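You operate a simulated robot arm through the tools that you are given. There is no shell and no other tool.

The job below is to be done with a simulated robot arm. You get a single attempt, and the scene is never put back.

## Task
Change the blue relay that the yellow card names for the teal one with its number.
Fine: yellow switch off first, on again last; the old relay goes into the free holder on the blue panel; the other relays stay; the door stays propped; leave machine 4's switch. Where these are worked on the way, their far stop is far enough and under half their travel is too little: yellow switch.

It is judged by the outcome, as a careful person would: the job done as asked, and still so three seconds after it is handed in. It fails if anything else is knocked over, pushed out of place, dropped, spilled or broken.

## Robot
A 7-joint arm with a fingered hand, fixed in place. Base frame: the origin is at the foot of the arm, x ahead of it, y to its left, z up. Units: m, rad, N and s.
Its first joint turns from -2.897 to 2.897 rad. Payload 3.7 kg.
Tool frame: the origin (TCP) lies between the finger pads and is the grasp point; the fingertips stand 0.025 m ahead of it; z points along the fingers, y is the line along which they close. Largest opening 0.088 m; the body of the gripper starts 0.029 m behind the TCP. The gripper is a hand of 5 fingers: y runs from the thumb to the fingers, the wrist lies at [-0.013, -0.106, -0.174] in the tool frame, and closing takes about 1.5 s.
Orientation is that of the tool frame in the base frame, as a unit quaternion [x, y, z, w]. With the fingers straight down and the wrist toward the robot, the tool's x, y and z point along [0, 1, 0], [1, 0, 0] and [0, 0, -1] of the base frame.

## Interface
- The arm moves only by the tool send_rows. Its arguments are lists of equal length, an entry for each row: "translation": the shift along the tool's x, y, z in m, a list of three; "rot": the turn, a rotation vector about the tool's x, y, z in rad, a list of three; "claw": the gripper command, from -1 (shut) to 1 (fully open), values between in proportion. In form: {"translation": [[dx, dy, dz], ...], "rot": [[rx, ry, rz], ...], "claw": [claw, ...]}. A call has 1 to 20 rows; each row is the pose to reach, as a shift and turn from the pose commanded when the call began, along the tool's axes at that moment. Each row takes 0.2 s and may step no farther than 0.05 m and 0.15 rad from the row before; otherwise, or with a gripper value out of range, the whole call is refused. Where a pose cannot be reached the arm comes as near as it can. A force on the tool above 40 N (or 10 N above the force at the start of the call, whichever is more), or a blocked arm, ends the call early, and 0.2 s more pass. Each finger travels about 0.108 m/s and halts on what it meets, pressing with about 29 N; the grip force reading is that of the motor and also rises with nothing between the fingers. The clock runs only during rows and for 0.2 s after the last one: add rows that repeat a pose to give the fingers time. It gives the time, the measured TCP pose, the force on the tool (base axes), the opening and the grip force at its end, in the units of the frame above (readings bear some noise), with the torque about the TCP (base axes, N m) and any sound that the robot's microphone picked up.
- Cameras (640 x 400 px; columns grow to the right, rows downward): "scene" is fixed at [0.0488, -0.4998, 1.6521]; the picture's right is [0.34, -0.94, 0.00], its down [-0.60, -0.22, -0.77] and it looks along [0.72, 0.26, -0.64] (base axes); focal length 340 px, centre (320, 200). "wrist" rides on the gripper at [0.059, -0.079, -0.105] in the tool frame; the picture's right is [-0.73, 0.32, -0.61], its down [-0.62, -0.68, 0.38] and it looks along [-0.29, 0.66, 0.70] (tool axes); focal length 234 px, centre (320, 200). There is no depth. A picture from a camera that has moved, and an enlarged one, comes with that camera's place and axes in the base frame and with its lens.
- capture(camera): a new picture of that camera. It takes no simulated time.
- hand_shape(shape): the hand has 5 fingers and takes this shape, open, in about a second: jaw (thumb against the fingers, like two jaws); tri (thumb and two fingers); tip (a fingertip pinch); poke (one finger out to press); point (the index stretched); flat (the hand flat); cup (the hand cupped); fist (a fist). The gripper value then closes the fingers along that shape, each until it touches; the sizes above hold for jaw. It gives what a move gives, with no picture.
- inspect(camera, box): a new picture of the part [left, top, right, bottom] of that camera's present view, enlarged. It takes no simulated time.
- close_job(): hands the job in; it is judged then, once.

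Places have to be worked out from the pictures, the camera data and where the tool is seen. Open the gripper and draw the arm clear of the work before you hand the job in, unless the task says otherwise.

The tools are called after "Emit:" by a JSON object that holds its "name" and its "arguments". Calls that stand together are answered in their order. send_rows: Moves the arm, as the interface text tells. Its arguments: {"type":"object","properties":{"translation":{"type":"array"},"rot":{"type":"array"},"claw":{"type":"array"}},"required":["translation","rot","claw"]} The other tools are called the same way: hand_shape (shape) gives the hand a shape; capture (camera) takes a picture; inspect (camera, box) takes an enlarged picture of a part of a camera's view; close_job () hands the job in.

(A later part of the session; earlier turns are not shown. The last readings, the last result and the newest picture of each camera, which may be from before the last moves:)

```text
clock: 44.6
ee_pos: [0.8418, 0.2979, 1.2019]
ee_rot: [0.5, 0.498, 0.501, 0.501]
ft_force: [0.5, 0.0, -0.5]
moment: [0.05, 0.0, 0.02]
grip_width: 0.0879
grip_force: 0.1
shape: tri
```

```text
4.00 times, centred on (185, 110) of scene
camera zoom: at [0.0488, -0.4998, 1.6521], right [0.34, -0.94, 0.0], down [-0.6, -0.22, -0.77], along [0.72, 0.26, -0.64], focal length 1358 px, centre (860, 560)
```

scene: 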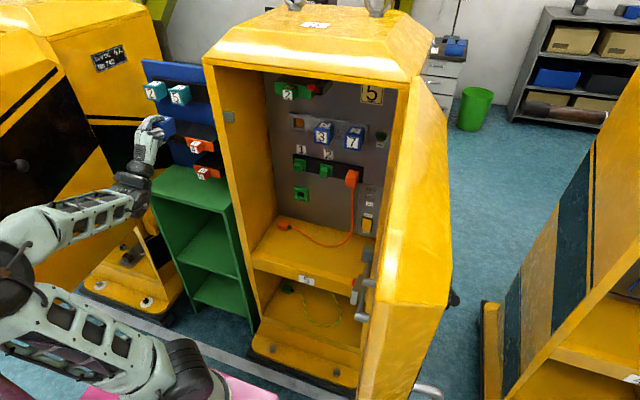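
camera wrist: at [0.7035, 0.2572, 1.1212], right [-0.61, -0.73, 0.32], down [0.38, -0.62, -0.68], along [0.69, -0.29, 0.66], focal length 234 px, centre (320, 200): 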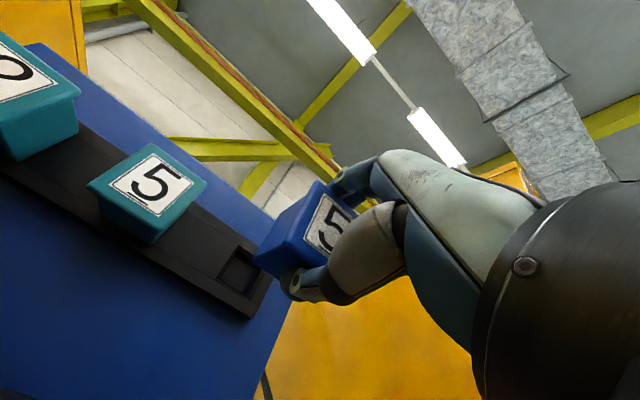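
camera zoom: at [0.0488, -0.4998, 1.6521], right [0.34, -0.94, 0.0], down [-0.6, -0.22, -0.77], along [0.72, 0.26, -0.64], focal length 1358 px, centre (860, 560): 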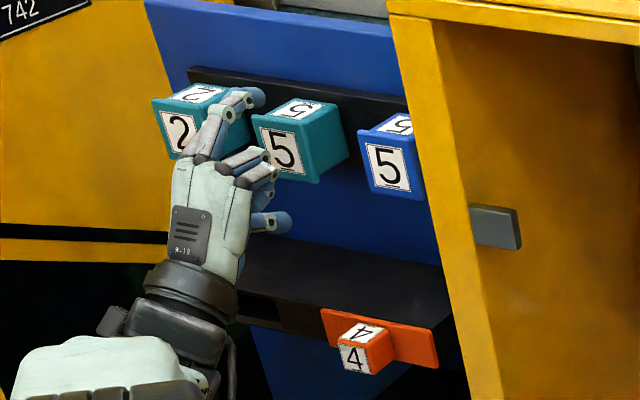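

Alignment looks the same as it did in front of the blue relay. I go forward 4.6 cm, then close.

Emit:
{"name": "send_rows", "arguments": {"translation": [[0, -0.002, 0.02], [0, -0.002, 0.035], [0, -0.002, 0.046], [0, -0.002, 0.046], [0, -0.002, 0.046], [0, -0.002, 0.046], [0, -0.002, 0.046], [0, -0.002, 0.046], [0, -0.002, 0.046], [0, -0.002, 0.046], [0, -0.002, 0.046], [0, -0.002, 0.046]], "rot": [[0, 0, 0], [0, 0, 0], [0, 0, 0], [0, 0, 0], [0, 0, 0], [0, 0, 0], [0, 0, 0], [0, 0, 0], [0, 0, 0], [0, 0, 0], [0, 0, 0], [0, 0, 0]], "claw": [1, 1, 1, 0.6, 0.2, -0.2, -0.6, -1, -1, -1, -1, -1]}}

Emit:
{"name": "inspect", "arguments": {"camera": "wrist", "box": [200, 140, 420, 340]}}

Emit:
{"name": "inspect", "arguments": {"camera": "scene", "box": [130, 60, 240, 160]}}

```text
clock: 47.2
ee_pos: [0.8884, 0.2983, 1.1998]
ee_rot: [0.5, 0.497, 0.502, 0.501]
ft_force: [0.8, 0.7, 0.6]
moment: [0.0, -0.02, 0.02]
grip_width: 0.0402
grip_force: 29.1
shape: tri
```

```text
2.00 times, centred on (310, 240) of wrist
camera zoom: at [0.7834, 0.3572, 1.1202], right [-0.61, -0.73, 0.32], down [0.39, -0.62, -0.68], along [0.69, -0.29, 0.66], focal length 468 px, centre (340, 120)
```

zoom: 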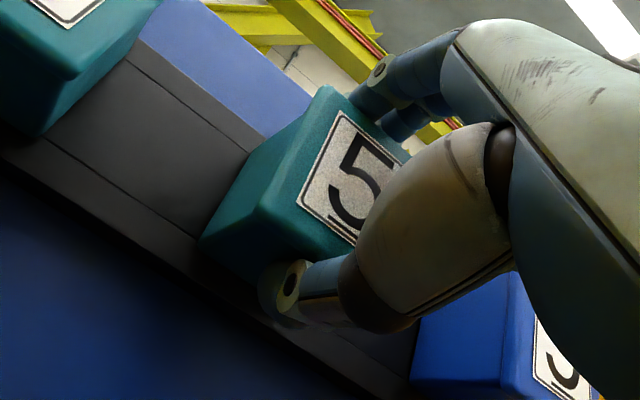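

```text
4.00 times, centred on (185, 110) of scene
camera zoom: at [0.0488, -0.4998, 1.6521], right [0.34, -0.94, 0.0], down [-0.6, -0.22, -0.77], along [0.72, 0.26, -0.64], focal length 1358 px, centre (860, 560)
```

zoom: 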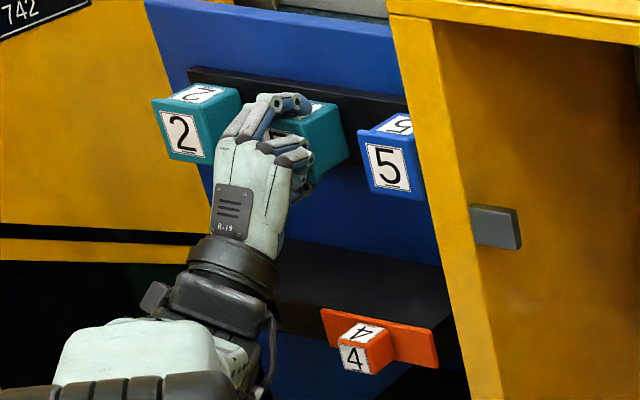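

Teal 5 is gripped (0.040 wide, 29 N). I pull it straight out.

Emit:
{"name": "send_rows", "arguments": {"translation": [[0, 0, -0.008], [0, 0, -0.016], [0, 0, -0.024], [0, 0, -0.032], [0, 0, -0.045], [0, 0, -0.06], [0, 0, -0.08]], "rot": [[0, 0, 0], [0, 0, 0], [0, 0, 0], [0, 0, 0], [0, 0, 0], [0, 0, 0], [0, 0, 0]], "claw": [-1, -1, -1, -1, -1, -1, -1]}}

Emit:
{"name": "capture", "arguments": {"camera": "wrist"}}

Emit:
{"name": "inspect", "arguments": {"camera": "scene", "box": [110, 60, 240, 180]}}

```text
clock: 48.8
ee_pos: [0.8072, 0.2975, 1.1977]
ee_rot: [0.5, 0.499, 0.501, 0.501]
ft_force: [0.3, 0.1, 0.0]
moment: [0.02, 0.05, -0.04]
grip_width: 0.0397
grip_force: 28.9
shape: tri
```

```text
taken
camera wrist: at [0.7033, 0.3568, 1.1198], right [-0.61, -0.73, 0.32], down [0.39, -0.62, -0.68], along [0.69, -0.29, 0.66], focal length 234 px, centre (320, 200)
```

wrist: 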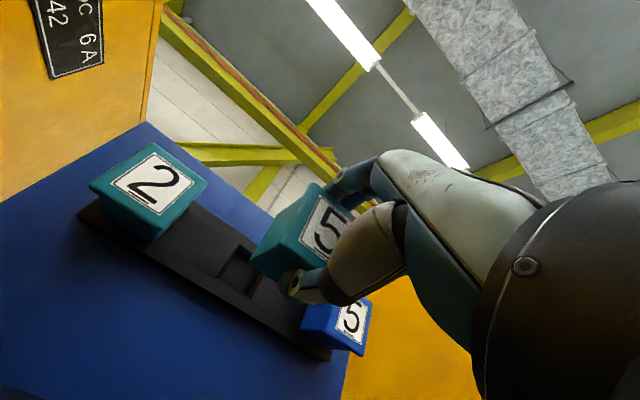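

```text
3.33 times, centred on (175, 120) of scene
camera zoom: at [0.0488, -0.4998, 1.6521], right [0.34, -0.94, 0.0], down [-0.6, -0.22, -0.77], along [0.72, 0.26, -0.64], focal length 1132 px, centre (803, 467)
```

zoom: 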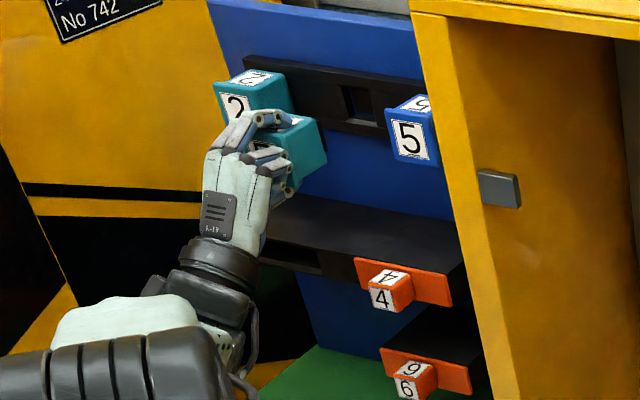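

Teal 5 is out and held. I back off, rise, and cross right to the cabinet opening at y≈−0.106.

Emit:
{"name": "send_rows", "arguments": {"translation": [[0, 0, -0.04], [0, 0, -0.08], [0, 0, -0.12], [0, 0.03, -0.15], [0, 0.06, -0.18], [0, 0.082, -0.207], [-0.04, 0.082, -0.207], [-0.08, 0.082, -0.207], [-0.12, 0.082, -0.207], [-0.16, 0.082, -0.207], [-0.2, 0.082, -0.207], [-0.24, 0.082, -0.207], [-0.28, 0.082, -0.207], [-0.32, 0.082, -0.207], [-0.36, 0.082, -0.207], [-0.4035, 0.082, -0.207], [-0.4035, 0.082, -0.207]], "rot": [[0, 0, 0], [0, 0, 0], [0, 0, 0], [0, 0, 0], [0, 0, 0], [0, 0, 0], [0, 0, 0], [0, 0, 0], [0, 0, 0], [0, 0, 0], [0, 0, 0], [0, 0, 0], [0, 0, 0], [0, 0, 0], [0, 0, 0], [0, 0, 0], [0, 0, 0]], "claw": [-1, -1, -1, -1, -1, -1, -1, -1, -1, -1, -1, -1, -1, -1, -1, -1, -1]}}

Emit:
{"name": "capture", "arguments": {"camera": "scene"}}

Emit:
{"name": "capture", "arguments": {"camera": "wrist"}}

```text
clock: 52.4
ee_pos: [0.6008, -0.106, 1.2802]
ee_rot: [0.5, 0.498, 0.502, 0.5]
ft_force: [0.1, -0.9, -1.1]
moment: [-0.02, 0.03, 0.02]
grip_width: 0.0399
grip_force: 29.2
shape: tri
```

```text
taken
```

scene: 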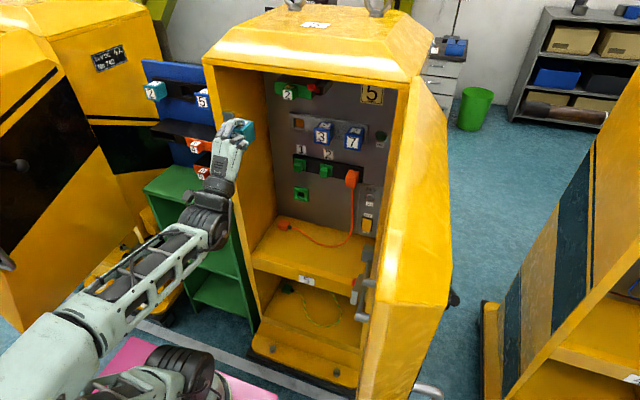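

```text
taken
camera wrist: at [0.4962, -0.047, 1.2002], right [-0.61, -0.73, 0.32], down [0.39, -0.62, -0.68], along [0.69, -0.29, 0.66], focal length 234 px, centre (320, 200)
```

wrist: 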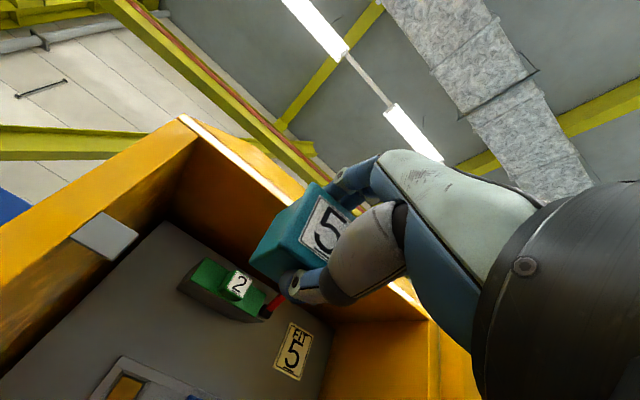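

Now I come down and forward along the reverse of the exit path, to the stand-off in front of the empty socket.

Emit:
{"name": "send_rows", "arguments": {"translation": [[0, -0.033, 0.025], [0, -0.066, 0.05], [0, -0.1, 0.075], [0, -0.132, 0.1], [0, -0.132, 0.14], [0, -0.132, 0.18], [0, -0.132, 0.2184], [0, -0.132, 0.2184]], "rot": [[0, 0, 0], [0, 0, 0], [0, 0, 0], [0, 0, 0], [0, 0, 0], [0, 0, 0], [0, 0, 0], [0, 0, 0]], "claw": [-1, -1, -1, -1, -1, -1, -1, -1]}}

Emit:
{"name": "capture", "arguments": {"camera": "wrist"}}

Emit:
{"name": "inspect", "arguments": {"camera": "scene", "box": [220, 80, 360, 180]}}

```text
clock: 54.2
ee_pos: [0.82, -0.1056, 1.1491]
ee_rot: [0.499, 0.498, 0.502, 0.5]
ft_force: [0.2, -0.2, -0.7]
moment: [0.0, 0.0, -0.02]
grip_width: 0.0393
grip_force: 29.1
shape: tri
```

```text
taken
camera wrist: at [0.7152, -0.0474, 1.07], right [-0.61, -0.73, 0.32], down [0.39, -0.62, -0.68], along [0.69, -0.29, 0.66], focal length 234 px, centre (320, 200)
```

wrist: 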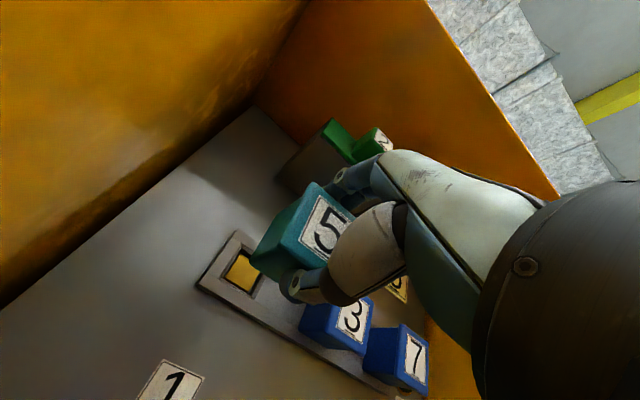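

```text
4.00 times, centred on (290, 130) of scene
camera zoom: at [0.0488, -0.4998, 1.6521], right [0.34, -0.94, 0.0], down [-0.6, -0.22, -0.77], along [0.72, 0.26, -0.64], focal length 1358 px, centre (440, 480)
```

zoom: 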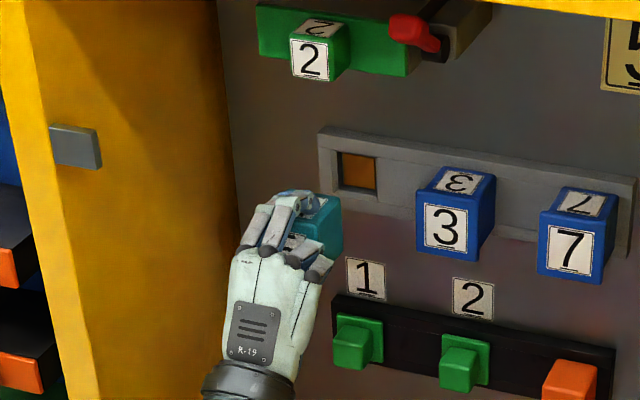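

The view matches the one right after extraction, so the relay is aligned with the socket. I insert slowly along +x.

Emit:
{"name": "send_rows", "arguments": {"translation": [[0, -0.001, 0.01], [0, -0.001, 0.02], [0, -0.001, 0.03], [0, -0.001, 0.04], [0, -0.001, 0.048], [0, -0.001, 0.056], [0, -0.001, 0.062], [0, -0.001, 0.066]], "rot": [[0, 0, 0], [0, 0, 0], [0, 0, 0], [0, 0, 0], [0, 0, 0], [0, 0, 0], [0, 0, 0], [0, 0, 0]], "claw": [-1, -1, -1, -1, -1, -1, -1, -1]}}

Emit:
{"name": "inspect", "arguments": {"camera": "wrist", "box": [180, 140, 400, 340]}}

```text
clock: 56.0
ee_pos: [0.8851, -0.1058, 1.1482]
ee_rot: [0.5, 0.498, 0.502, 0.5]
ft_force: [0.8, -0.1, -1.4]
moment: [0.0, 0.05, -0.04]
grip_width: 0.0398
grip_force: 29.1
shape: tri
```

```text
2.00 times, centred on (290, 240) of wrist
camera zoom: at [0.7809, -0.0467, 1.0679], right [-0.61, -0.73, 0.32], down [0.39, -0.62, -0.68], along [0.69, -0.29, 0.66], focal length 468 px, centre (380, 120)
```

zoom: 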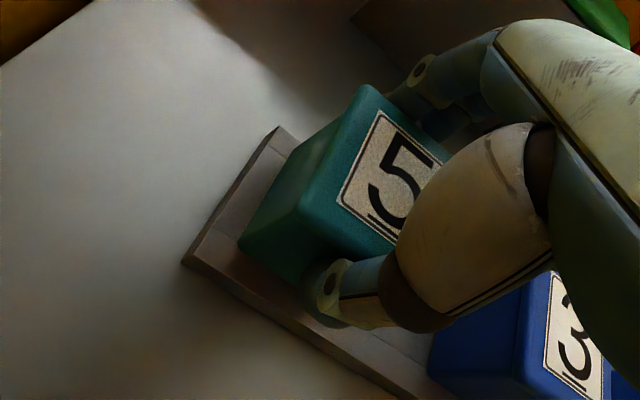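

It is going in freely (x=0.885). I push the remaining millimetres until it bottoms.

Emit:
{"name": "send_rows", "arguments": {"translation": [[0, 0, 0.003], [0, 0, 0.006], [0, 0, 0.009], [0, 0, 0.012], [0, 0, 0.015]], "rot": [[0, 0, 0], [0, 0, 0], [0, 0, 0], [0, 0, 0], [0, 0, 0]], "claw": [-1, -1, -1, -1, -1]}}

Emit:
{"name": "inspect", "arguments": {"camera": "wrist", "box": [180, 140, 400, 340]}}

Emit:
{"name": "inspect", "arguments": {"camera": "scene", "box": [240, 80, 400, 180]}}

```text
clock: 57.2
ee_pos: [0.8961, -0.105, 1.1499]
ee_rot: [0.498, 0.498, 0.504, 0.5]
ft_force: [-33.6, 0.7, -5.2]
moment: [0.03, 0.24, -0.04]
grip_width: 0.0421
grip_force: 28.6
shape: tri
stopped in row 5: the force on the tool passed its limit at 44 N (the readings are from after the stop); the commanded pose is now the measured one
```

```text
2.00 times, centred on (290, 240) of wrist
camera zoom: at [0.7918, -0.0466, 1.0698], right [-0.61, -0.73, 0.32], down [0.39, -0.62, -0.68], along [0.69, -0.29, 0.66], focal length 468 px, centre (380, 120)
```

zoom: 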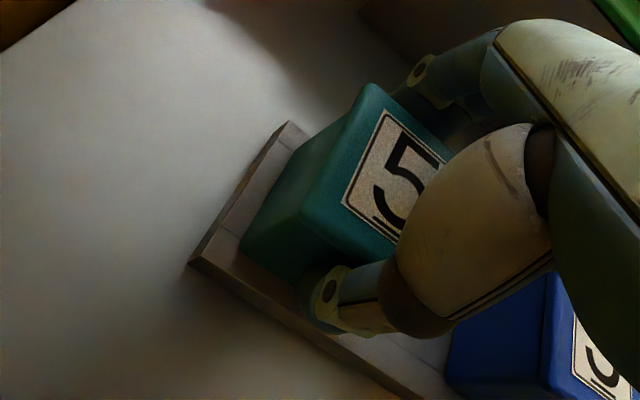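

```text
4.00 times, centred on (320, 130) of scene
camera zoom: at [0.0488, -0.4998, 1.6521], right [0.34, -0.94, 0.0], down [-0.6, -0.22, -0.77], along [0.72, 0.26, -0.64], focal length 1358 px, centre (320, 480)
```

zoom: 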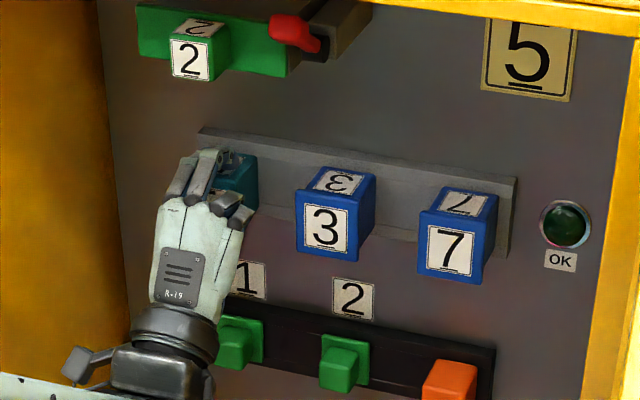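

It bottomed at x≈0.895 as the blue one had. I ease off and open the fingers.

Emit:
{"name": "send_rows", "arguments": {"translation": [[0, 0, -0.002], [0, 0, -0.002], [0, 0, -0.002], [0, 0, -0.002], [0, 0, -0.002], [0, 0, -0.002], [0, 0, -0.002]], "rot": [[0, 0, 0], [0, 0, 0], [0, 0, 0], [0, 0, 0], [0, 0, 0], [0, 0, 0], [0, 0, 0]], "claw": [-0.6, -0.2, 0.2, 0.6, 1, 1, 1]}}

Emit:
{"name": "inspect", "arguments": {"camera": "wrist", "box": [180, 140, 400, 340]}}

```text
clock: 58.8
ee_pos: [0.8965, -0.1061, 1.1475]
ee_rot: [0.5, 0.498, 0.502, 0.501]
ft_force: [-7.0, -2.1, -3.4]
moment: [0.1, -0.15, -0.14]
grip_width: 0.0878
grip_force: 0.0
shape: tri
```

```text
2.00 times, centred on (290, 240) of wrist
camera zoom: at [0.7919, -0.0469, 1.0688], right [-0.61, -0.73, 0.32], down [0.39, -0.62, -0.68], along [0.69, -0.29, 0.66], focal length 468 px, centre (380, 120)
```

zoom: 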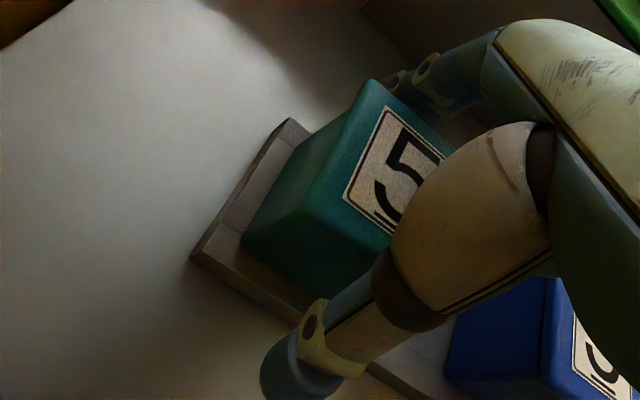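

The teal relay stays put. I retreat straight back out and check how it sits beside 3 and 7.

Emit:
{"name": "send_rows", "arguments": {"translation": [[0, 0, -0.02], [0, 0, -0.05], [0, 0, -0.09], [0, 0, -0.13], [0, 0, -0.17], [0, 0, -0.2]], "rot": [[0, 0, 0], [0, 0, 0], [0, 0, 0], [0, 0, 0], [0, 0, 0], [0, 0, 0]], "claw": [1, 1, 1, 1, 1, 1]}}

Emit:
{"name": "inspect", "arguments": {"camera": "wrist", "box": [130, 200, 390, 400]}}

Emit:
{"name": "inspect", "arguments": {"camera": "scene", "box": [240, 80, 400, 180]}}

Emit:
{"name": "capture", "arguments": {"camera": "scene"}}

```text
clock: 60.2
ee_pos: [0.6962, -0.1065, 1.145]
ee_rot: [0.5, 0.497, 0.502, 0.501]
ft_force: [0.1, 0.1, 0.4]
moment: [0.0, 0.0, 0.03]
grip_width: 0.0878
grip_force: 0.0
shape: tri
```

```text
2.00 times, centred on (260, 300) of wrist
camera zoom: at [0.592, -0.0472, 1.0663], right [-0.61, -0.73, 0.32], down [0.39, -0.62, -0.68], along [0.69, -0.29, 0.66], focal length 468 px, centre (440, 0)
```

zoom: 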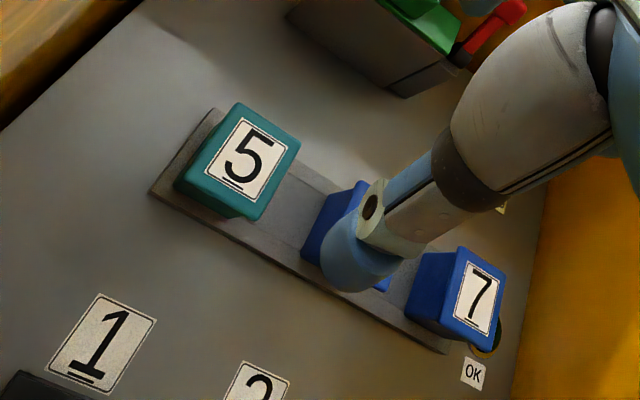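

```text
4.00 times, centred on (320, 130) of scene
camera zoom: at [0.0488, -0.4998, 1.6521], right [0.34, -0.94, 0.0], down [-0.6, -0.22, -0.77], along [0.72, 0.26, -0.64], focal length 1358 px, centre (320, 480)
```

zoom: 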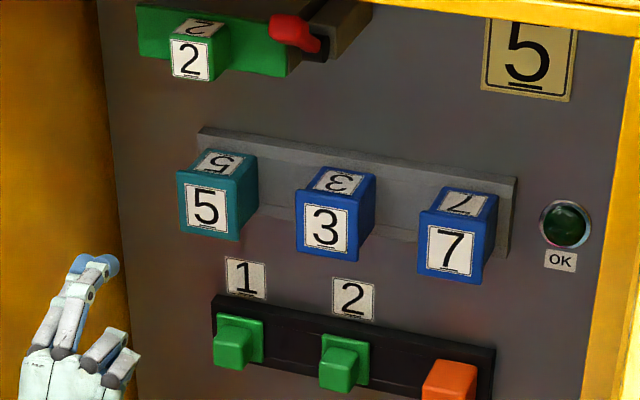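

```text
taken
```

scene: 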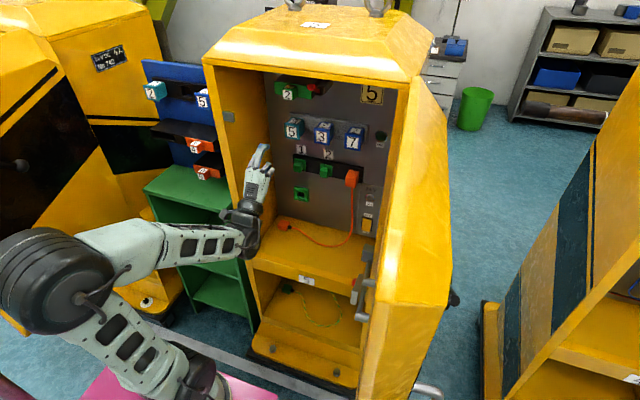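

Teal 5 sits exactly where the old one did, beside the untouched 3 and 7. Now for switching on: I form the flat hand here and then turn back to the pressing orientation in front of the cabinet.

Emit:
{"name": "hand_shape", "arguments": {"shape": "flat"}}

Emit:
{"name": "send_rows", "arguments": {"translation": [[-0.0103, -0.0139, 0.0003], [-0.0205, -0.0279, 0.0006], [-0.0308, -0.0418, 0.0009], [-0.041, -0.0557, 0.0011], [-0.0513, -0.0696, 0.0014], [-0.0615, -0.0836, 0.0017], [-0.0718, -0.0975, 0.002], [-0.082, -0.1114, 0.0023], [-0.0923, -0.1254, 0.0026], [-0.1025, -0.1393, 0.0029], [-0.1128, -0.1532, 0.0031], [-0.123, -0.1671, 0.0034], [-0.1333, -0.1811, 0.0037], [-0.1435, -0.195, 0.004], [-0.1435, -0.195, 0.004]], "rot": [[0.0681, 0.0046, 0.1259], [0.1362, 0.0092, 0.2519], [0.2043, 0.0138, 0.3778], [0.2724, 0.0185, 0.5037], [0.3405, 0.0231, 0.6297], [0.4086, 0.0277, 0.7556], [0.4768, 0.0323, 0.8816], [0.5449, 0.0369, 1.0075], [0.613, 0.0415, 1.1334], [0.6811, 0.0461, 1.2594], [0.7492, 0.0508, 1.3853], [0.8173, 0.0554, 1.5112], [0.8854, 0.06, 1.6372], [0.9535, 0.0646, 1.7631], [0.9535, 0.0646, 1.7631]], "claw": [1, 1, 1, 1, 1, 1, 1, 1, 1, 1, 1, 1, 1, 1, 1]}}

Emit:
{"name": "capture", "arguments": {"camera": "scene"}}

Emit:
{"name": "capture", "arguments": {"camera": "wrist"}}

```text
clock: 61.1
ee_pos: [0.6963, -0.1065, 1.1444]
ee_rot: [0.5, 0.497, 0.502, 0.501]
ft_force: [-1.2, 0.2, -0.4]
moment: [0.02, 0.04, 0.01]
grip_width: 0.0001
grip_force: 0.0
shape: flat
```

```text
clock: 64.3
ee_pos: [0.7015, -0.2475, 0.9515]
ee_rot: [0.825, 0.111, 0.455, -0.317]
ft_force: [0.4, -0.5, 0.8]
moment: [0.04, -0.01, 0.01]
grip_width: 0.0
grip_force: 0.0
shape: flat
out of reach, approached as far as the arm can: row 3, 4, 5
```

```text
taken
```

scene: 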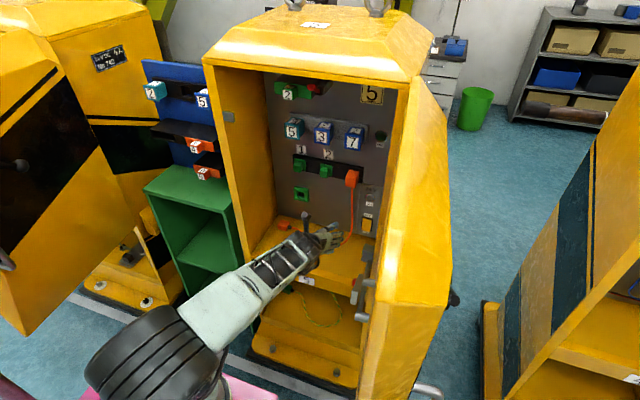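

```text
taken
camera wrist: at [0.626, -0.2591, 1.073], right [-0.67, -0.55, -0.5], down [-0.41, 0.83, -0.37], along [0.62, -0.04, -0.78], focal length 234 px, centre (320, 200)
```

wrist: 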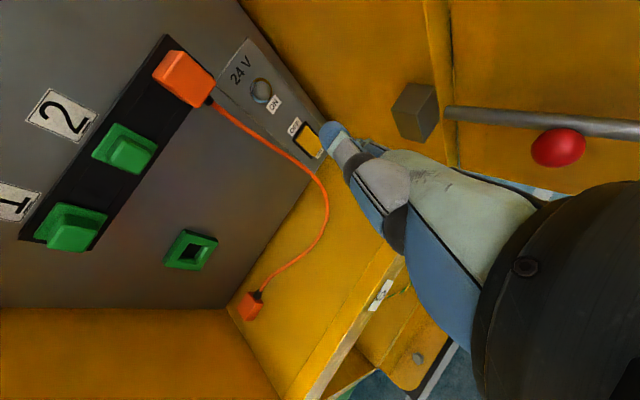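

Orientation is back as planned. I advance to a pre-press position with the middle tip about 4 cm in front of the rocker's lower half (z≈0.765).

Emit:
{"name": "send_rows", "arguments": {"translation": [[-0.0044, 0.027, 0.0238], [-0.0088, 0.054, 0.0477], [-0.0132, 0.0811, 0.0715], [-0.0175, 0.1081, 0.0953], [-0.0219, 0.1351, 0.1192], [-0.0263, 0.1621, 0.143], [-0.0263, 0.1621, 0.143]], "rot": [[0, 0.0099, -0.0107], [0, 0.0198, -0.0213], [0, 0.0298, -0.032], [0, 0.0397, -0.0426], [0, 0.0496, -0.0533], [0, 0.0595, -0.0639], [0, 0.0595, -0.0639]], "claw": [1, 1, 1, 1, 1, 1, 1]}}

Emit:
{"name": "inspect", "arguments": {"camera": "wrist", "box": [220, 50, 400, 190]}}

Emit:
{"name": "inspect", "arguments": {"camera": "scene", "box": [320, 185, 420, 265]}}

```text
clock: 65.9
ee_pos: [0.8609, -0.2818, 0.8057]
ee_rot: [0.807, 0.129, 0.49, -0.305]
ft_force: [-0.1, -0.7, 0.4]
moment: [-0.05, 0.01, -0.01]
grip_width: 0.0
grip_force: 0.1
shape: flat
```

```text
2.86 times, centred on (310, 120) of wrist
camera zoom: at [0.7751, -0.2909, 0.9219], right [-0.62, -0.56, -0.54], down [-0.38, 0.82, -0.42], along [0.69, -0.06, -0.72], focal length 669 px, centre (349, 429)
```

zoom: 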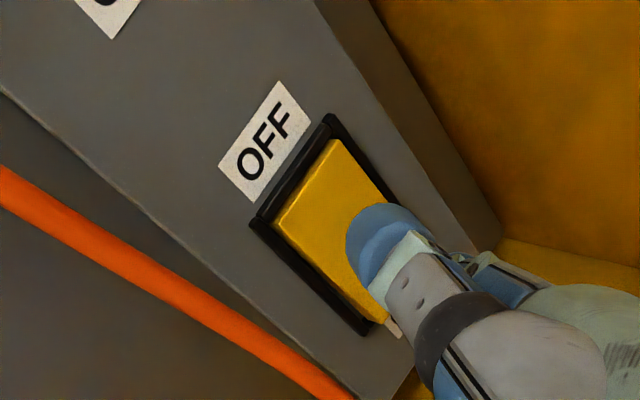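

```text
5.00 times, centred on (370, 225) of scene
camera zoom: at [0.0488, -0.4998, 1.6521], right [0.34, -0.94, 0.0], down [-0.6, -0.22, -0.77], along [0.72, 0.26, -0.64], focal length 1698 px, centre (70, 75)
```

zoom: 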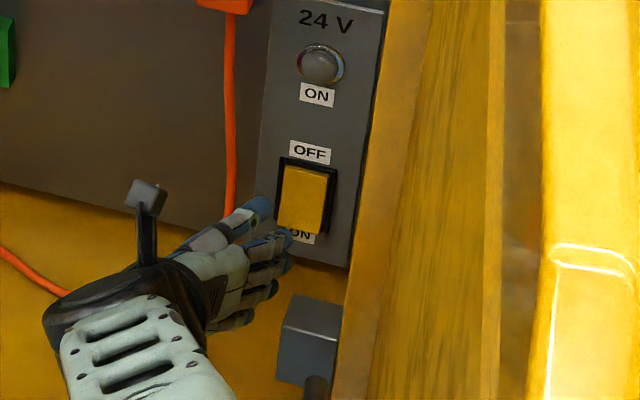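

The right side of the picture looks different from before; I check the whole scene for the door before going on.

Emit:
{"name": "capture", "arguments": {"camera": "scene"}}

Emit:
{"name": "inspect", "arguments": {"camera": "scene", "box": [340, 150, 480, 300]}}

Emit:
{"name": "capture", "arguments": {"camera": "wrist"}}

```text
taken
```

scene: 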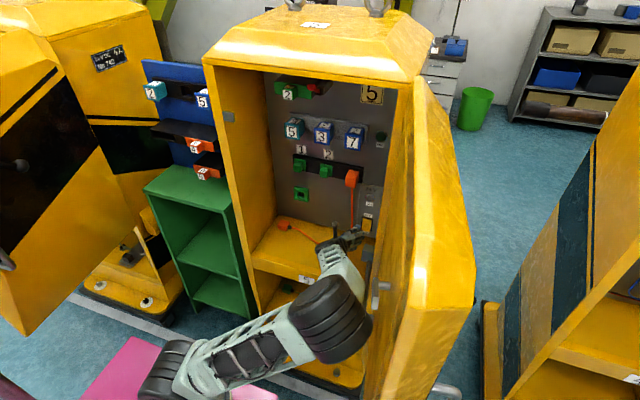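

```text
2.67 times, centred on (410, 225) of scene
camera zoom: at [0.0488, -0.4998, 1.6521], right [0.34, -0.94, 0.0], down [-0.6, -0.22, -0.77], along [0.72, 0.26, -0.64], focal length 906 px, centre (80, 133)
```

zoom: 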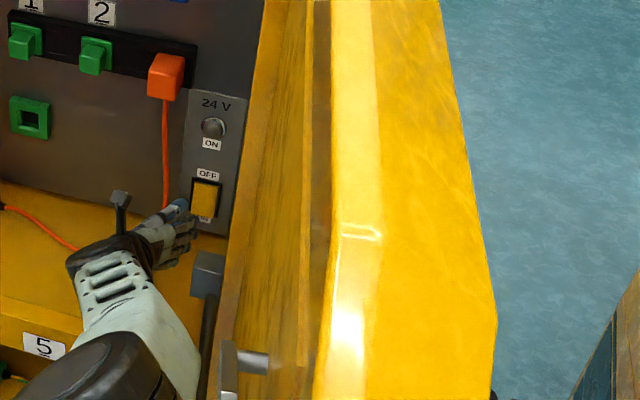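

```text
taken
camera wrist: at [0.7751, -0.2909, 0.9219], right [-0.62, -0.56, -0.54], down [-0.38, 0.82, -0.42], along [0.69, -0.06, -0.72], focal length 234 px, centre (320, 200)
```

wrist: 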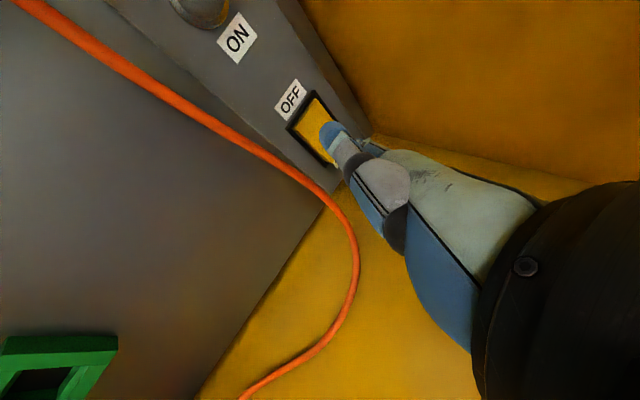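

The door has swung a little wider: my elbow, which came out to the right on this approach, must be leaning on it. I look closely at the prop and elbow before moving.

Emit:
{"name": "inspect", "arguments": {"camera": "scene", "box": [340, 220, 420, 320]}}

Emit:
{"name": "inspect", "arguments": {"camera": "scene", "box": [280, 230, 440, 400]}}

```text
4.00 times, centred on (380, 270) of scene
camera zoom: at [0.0488, -0.4998, 1.6521], right [0.34, -0.94, 0.0], down [-0.6, -0.22, -0.77], along [0.72, 0.26, -0.64], focal length 1358 px, centre (80, -80)
```

zoom: 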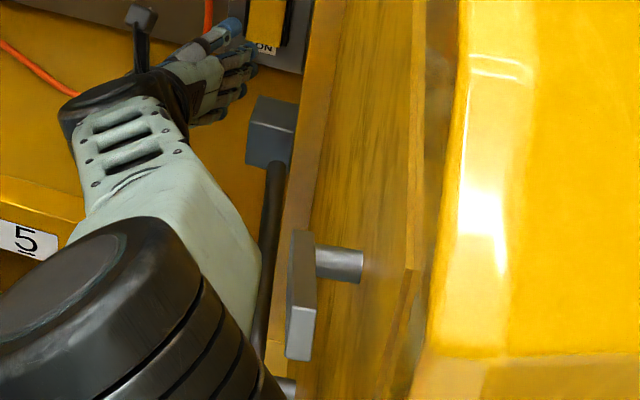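

```text
2.35 times, centred on (360, 315) of scene
camera zoom: at [0.0488, -0.4998, 1.6521], right [0.34, -0.94, 0.0], down [-0.6, -0.22, -0.77], along [0.72, 0.26, -0.64], focal length 799 px, centre (226, -71)
```

zoom: 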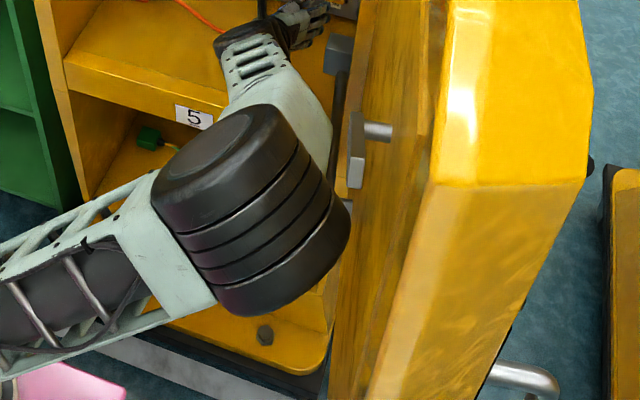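

My elbow pushed the door a few degrees wider. I retrace the last move in reverse to take the elbow off the door, and then look at how the door and prop settle.

Emit:
{"name": "send_rows", "arguments": {"translation": [[-0.0127, -0.0218, -0.0267], [-0.0255, -0.0435, -0.0533], [-0.0382, -0.0653, -0.08]], "rot": [[0, -0.0099, 0.0107], [0, -0.0198, 0.0213], [0, -0.0298, 0.032]], "claw": [1, 1, 1]}}

Emit:
{"name": "capture", "arguments": {"camera": "scene"}}

Emit:
{"name": "inspect", "arguments": {"camera": "scene", "box": [280, 230, 440, 400]}}

```text
clock: 66.7
ee_pos: [0.7514, -0.2764, 0.8257]
ee_rot: [0.816, 0.121, 0.472, -0.311]
ft_force: [-1.0, 0.6, -0.6]
moment: [-0.01, 0.04, -0.01]
grip_width: 0.0001
grip_force: 0.0
shape: flat
```

```text
taken
```

scene: 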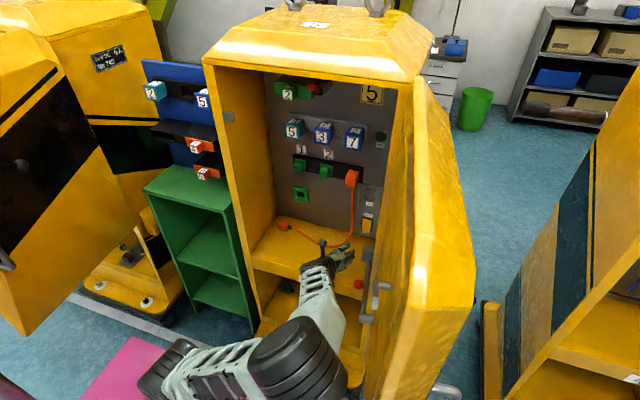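

```text
2.35 times, centred on (360, 315) of scene
camera zoom: at [0.0488, -0.4998, 1.6521], right [0.34, -0.94, 0.0], down [-0.6, -0.22, -0.77], along [0.72, 0.26, -0.64], focal length 799 px, centre (226, -71)
```

zoom: 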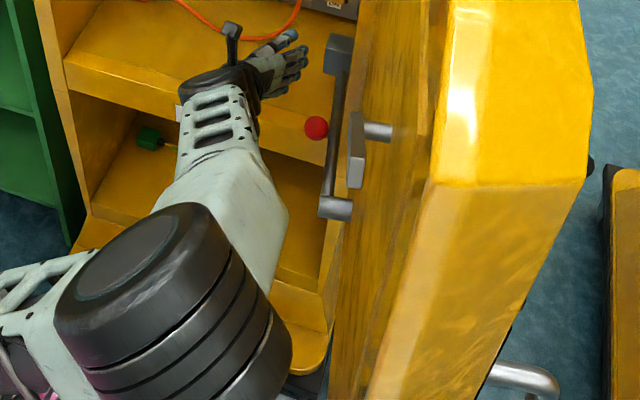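

The door stays where it was pushed, a few degrees wider. I zoom in on the rod, knob and door catch to understand how it was propped.

Emit:
{"name": "inspect", "arguments": {"camera": "scene", "box": [345, 230, 405, 330]}}

Emit:
{"name": "capture", "arguments": {"camera": "wrist"}}

```text
4.00 times, centred on (375, 280) of scene
camera zoom: at [0.0488, -0.4998, 1.6521], right [0.34, -0.94, 0.0], down [-0.6, -0.22, -0.77], along [0.72, 0.26, -0.64], focal length 1358 px, centre (100, -120)
```

zoom: 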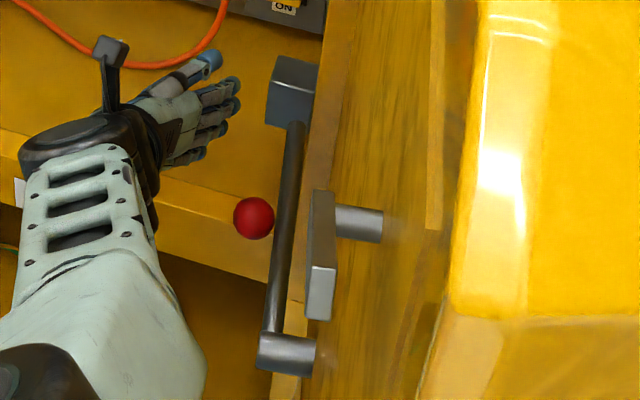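

```text
taken
camera wrist: at [0.6711, -0.287, 0.944], right [-0.64, -0.56, -0.52], down [-0.4, 0.83, -0.4], along [0.65, -0.05, -0.75], focal length 234 px, centre (320, 200)
```

wrist: 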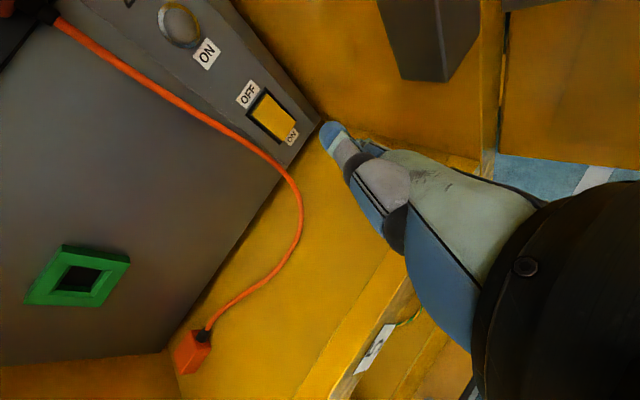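

The stay (rod, red knob and end peg) is still in place; the door has only been nudged wider and is not swinging. I move back up to the earlier 40° pose to compare the elbow position with the first approach.

Emit:
{"name": "send_rows", "arguments": {"translation": [[0.0218, -0.0294, -0.0222], [0.0436, -0.0589, -0.0444], [0.0654, -0.0883, -0.0666], [0.0872, -0.1177, -0.0888], [0.0872, -0.1177, -0.0888]], "rot": [[0, -0.0223, 0.0239], [0, -0.0447, 0.0479], [0, -0.067, 0.0718], [0, -0.0893, 0.0957], [0, -0.0893, 0.0957]], "claw": [1, 1, 1, 1, 1]}}

Emit:
{"name": "capture", "arguments": {"camera": "scene"}}

Emit:
{"name": "capture", "arguments": {"camera": "wrist"}}

```text
clock: 67.9
ee_pos: [0.6785, -0.2495, 0.9765]
ee_rot: [0.841, 0.095, 0.42, -0.328]
ft_force: [0.9, 0.1, -0.3]
moment: [0.0, -0.02, 0.0]
grip_width: 0.0
grip_force: 0.2
shape: flat
```

```text
taken
```

scene: 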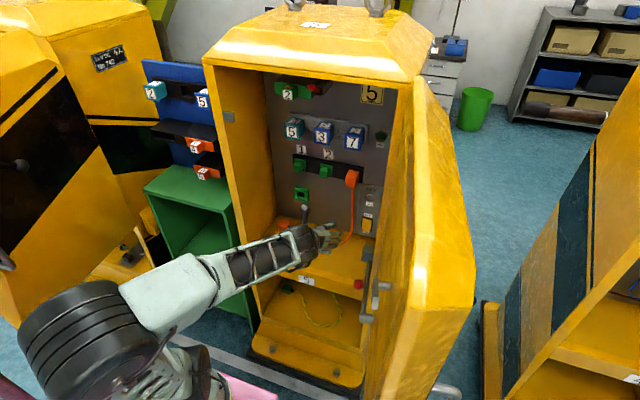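

```text
taken
camera wrist: at [0.614, -0.262, 1.1044], right [-0.71, -0.55, -0.45], down [-0.44, 0.84, -0.32], along [0.55, -0.03, -0.83], focal length 234 px, centre (320, 200)
```

wrist: 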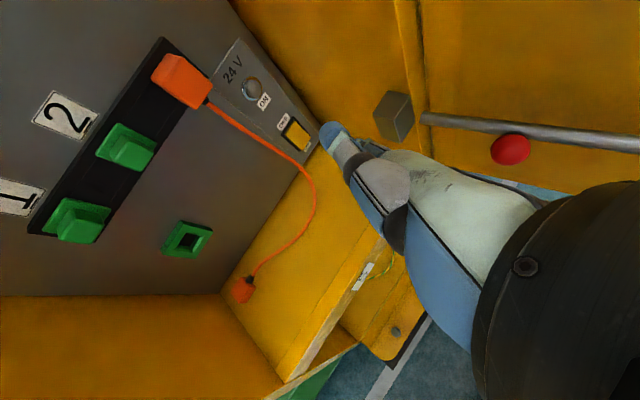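

The arm posture here matches the first approach, and the door rests. I advance in stages with the 40° pitch (as in the first, contact-free press), checking the elbow against the door at each stage.

Emit:
{"name": "send_rows", "arguments": {"translation": [[-0.0018, 0.0263, 0.0236], [-0.0037, 0.0526, 0.0473], [-0.0055, 0.0789, 0.0709], [-0.0074, 0.1052, 0.0945]], "rot": [[0, 0, 0], [0, 0, 0], [0, 0, 0], [0, 0, 0]], "claw": [1, 1, 1, 1]}}

Emit:
{"name": "capture", "arguments": {"camera": "scene"}}

```text
clock: 68.9
ee_pos: [0.7799, -0.268, 0.8808]
ee_rot: [0.841, 0.095, 0.42, -0.327]
ft_force: [-0.2, 0.4, -0.3]
moment: [0.01, 0.0, -0.02]
grip_width: 0.0
grip_force: 0.1
shape: flat
```

```text
taken
```

scene: 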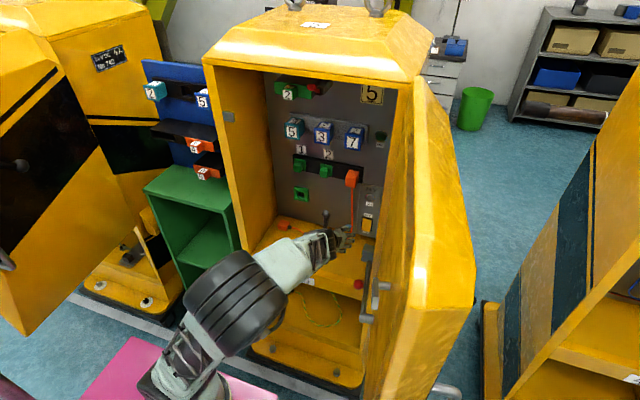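

The elbow is well left of the door now. I continue to the pre-press point in front of the rocker's lower half.

Emit:
{"name": "send_rows", "arguments": {"translation": [[0.0011, 0.0198, 0.0189], [0.0022, 0.0397, 0.0377], [0.0033, 0.0595, 0.0566], [0.0044, 0.0793, 0.0754]], "rot": [[0, 0, 0], [0, 0, 0], [0, 0, 0], [0, 0, 0]], "claw": [1, 1, 1, 1]}}

Emit:
{"name": "capture", "arguments": {"camera": "scene"}}

Emit:
{"name": "inspect", "arguments": {"camera": "scene", "box": [340, 185, 410, 245]}}

Emit:
{"name": "inspect", "arguments": {"camera": "wrist", "box": [220, 50, 400, 190]}}

```text
clock: 69.9
ee_pos: [0.8673, -0.2832, 0.8139]
ee_rot: [0.841, 0.095, 0.42, -0.327]
ft_force: [0.7, 1.0, 0.1]
moment: [0.01, 0.0, -0.02]
grip_width: 0.0
grip_force: 0.0
shape: flat
```

```text
taken
```

scene: 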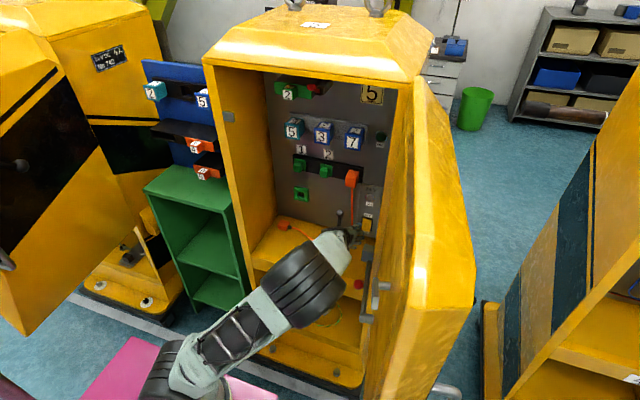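

```text
6.67 times, centred on (375, 215) of scene
camera zoom: at [0.0488, -0.4998, 1.6521], right [0.34, -0.94, 0.0], down [-0.6, -0.22, -0.77], along [0.72, 0.26, -0.64], focal length 2264 px, centre (-47, 100)
```

zoom: 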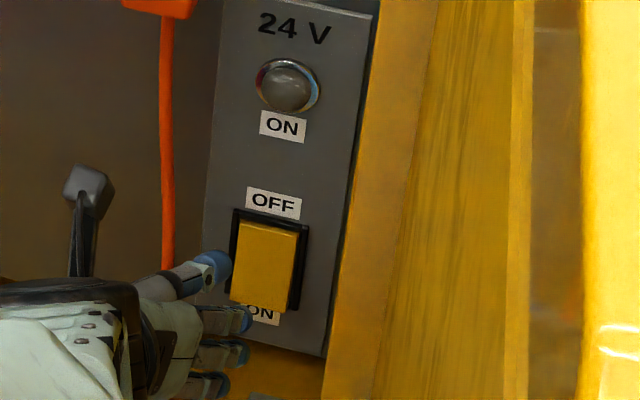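

```text
2.86 times, centred on (310, 120) of wrist
camera zoom: at [0.8019, -0.2962, 0.9416], right [-0.71, -0.55, -0.45], down [-0.44, 0.84, -0.33], along [0.55, -0.03, -0.83], focal length 669 px, centre (349, 429)
```

zoom: 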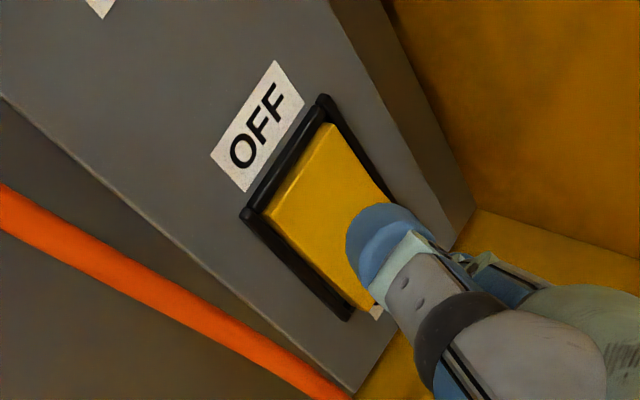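

Everything is clear: the index tip will be at pivot level and the middle tip on the lower, protruding end. I press along +x in small steps.

Emit:
{"name": "send_rows", "arguments": {"translation": [[0.0063, 0.0043, 0.0064], [0.0127, 0.0087, 0.0128], [0.0165, 0.0113, 0.0167], [0.0196, 0.0134, 0.0199], [0.0222, 0.0152, 0.0225], [0.0247, 0.0169, 0.025], [0.0266, 0.0182, 0.0269]], "rot": [[0, 0, 0], [0, 0, 0], [0, 0, 0], [0, 0, 0], [0, 0, 0], [0, 0, 0], [0, 0, 0]], "claw": [1, 1, 1, 1, 1, 1, 1]}}

Emit:
{"name": "inspect", "arguments": {"camera": "scene", "box": [340, 185, 410, 245]}}

Emit:
{"name": "inspect", "arguments": {"camera": "wrist", "box": [220, 50, 400, 190]}}

Emit:
{"name": "capture", "arguments": {"camera": "scene"}}

```text
clock: 71.5
ee_pos: [0.9071, -0.2834, 0.8147]
ee_rot: [0.841, 0.096, 0.42, -0.328]
ft_force: [-15.2, 2.3, 0.1]
moment: [-0.02, 0.56, -1.09]
grip_width: 0.0804
grip_force: 0.1
shape: flat
```

```text
6.67 times, centred on (375, 215) of scene
camera zoom: at [0.0488, -0.4998, 1.6521], right [0.34, -0.94, 0.0], down [-0.6, -0.22, -0.77], along [0.72, 0.26, -0.64], focal length 2264 px, centre (-47, 100)
```

zoom: 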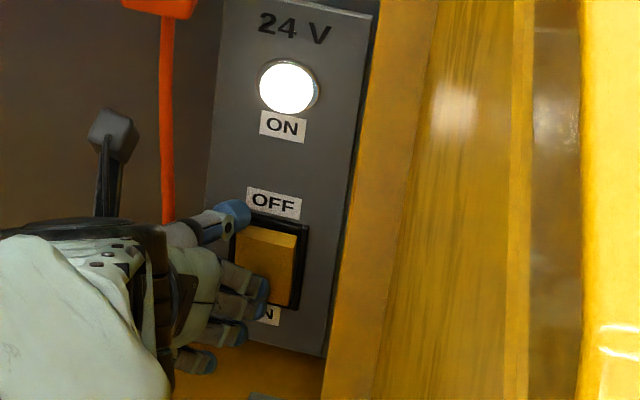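

```text
2.86 times, centred on (310, 120) of wrist
camera zoom: at [0.8425, -0.296, 0.9424], right [-0.71, -0.55, -0.45], down [-0.44, 0.84, -0.32], along [0.55, -0.03, -0.83], focal length 669 px, centre (349, 429)
```

zoom: 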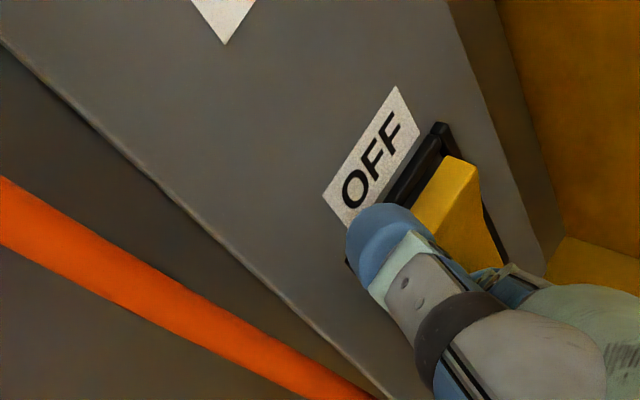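

```text
taken
```

scene: 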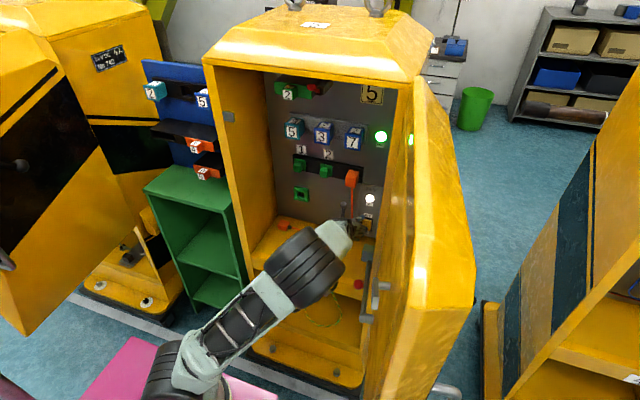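

The 24 V lamp and the green OK lamp are both lit. I withdraw along the same path in reverse.

Emit:
{"name": "send_rows", "arguments": {"translation": [[-0.0133, -0.0091, -0.0135], [-0.0266, -0.0182, -0.0269], [-0.0288, -0.0578, -0.0646], [-0.031, -0.0975, -0.1023]], "rot": [[0, 0, 0], [0, 0, 0], [0, 0, 0], [0, 0, 0]], "claw": [1, 1, 1, 1]}}

Emit:
{"name": "send_rows", "arguments": {"translation": [[0.0018, -0.0263, -0.0236], [0.0037, -0.0526, -0.0473], [0.0055, -0.0789, -0.0709], [0.0074, -0.1052, -0.0945]], "rot": [[0, 0, 0], [0, 0, 0], [0, 0, 0], [0, 0, 0]], "claw": [1, 1, 1, 1]}}

Emit:
{"name": "capture", "arguments": {"camera": "scene"}}

Emit:
{"name": "inspect", "arguments": {"camera": "scene", "box": [330, 220, 450, 340]}}

Emit:
{"name": "capture", "arguments": {"camera": "wrist"}}

```text
refused: row 3 steps farther than a row can; nothing moved
```

```text
clock: 72.5
ee_pos: [0.8064, -0.2618, 0.9103]
ee_rot: [0.841, 0.096, 0.42, -0.328]
ft_force: [0.0, -0.4, -0.1]
moment: [-0.01, 0.02, 0.03]
grip_width: 0.0
grip_force: 0.1
shape: flat
```

```text
taken
```

scene: 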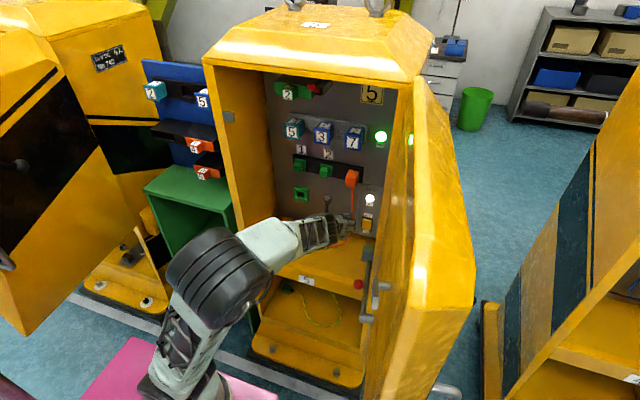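

```text
3.33 times, centred on (390, 280) of scene
camera zoom: at [0.0488, -0.4998, 1.6521], right [0.34, -0.94, 0.0], down [-0.6, -0.22, -0.77], along [0.72, 0.26, -0.64], focal length 1132 px, centre (87, -67)
```

zoom: 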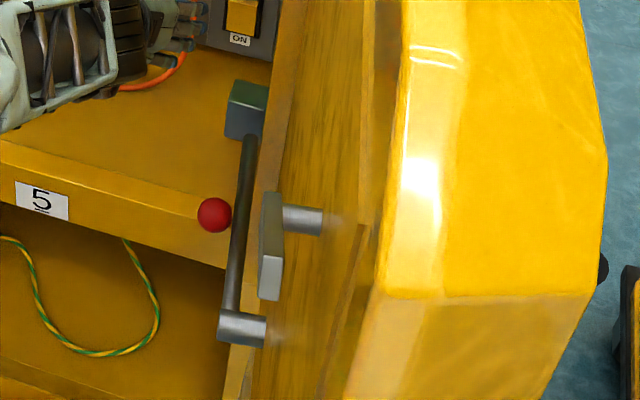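

```text
taken
camera wrist: at [0.7412, -0.275, 1.0392], right [-0.71, -0.55, -0.45], down [-0.44, 0.84, -0.33], along [0.55, -0.03, -0.83], focal length 234 px, centre (320, 200)
```

wrist: 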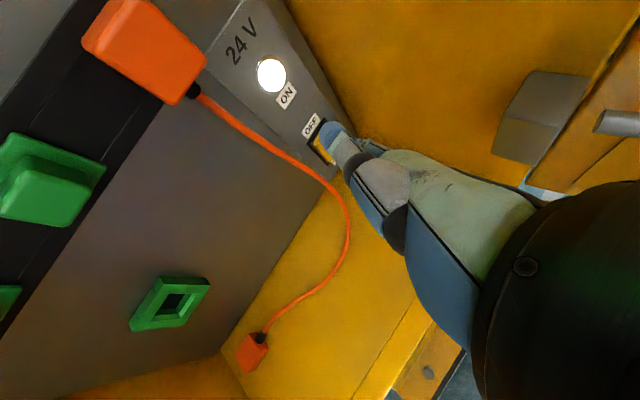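

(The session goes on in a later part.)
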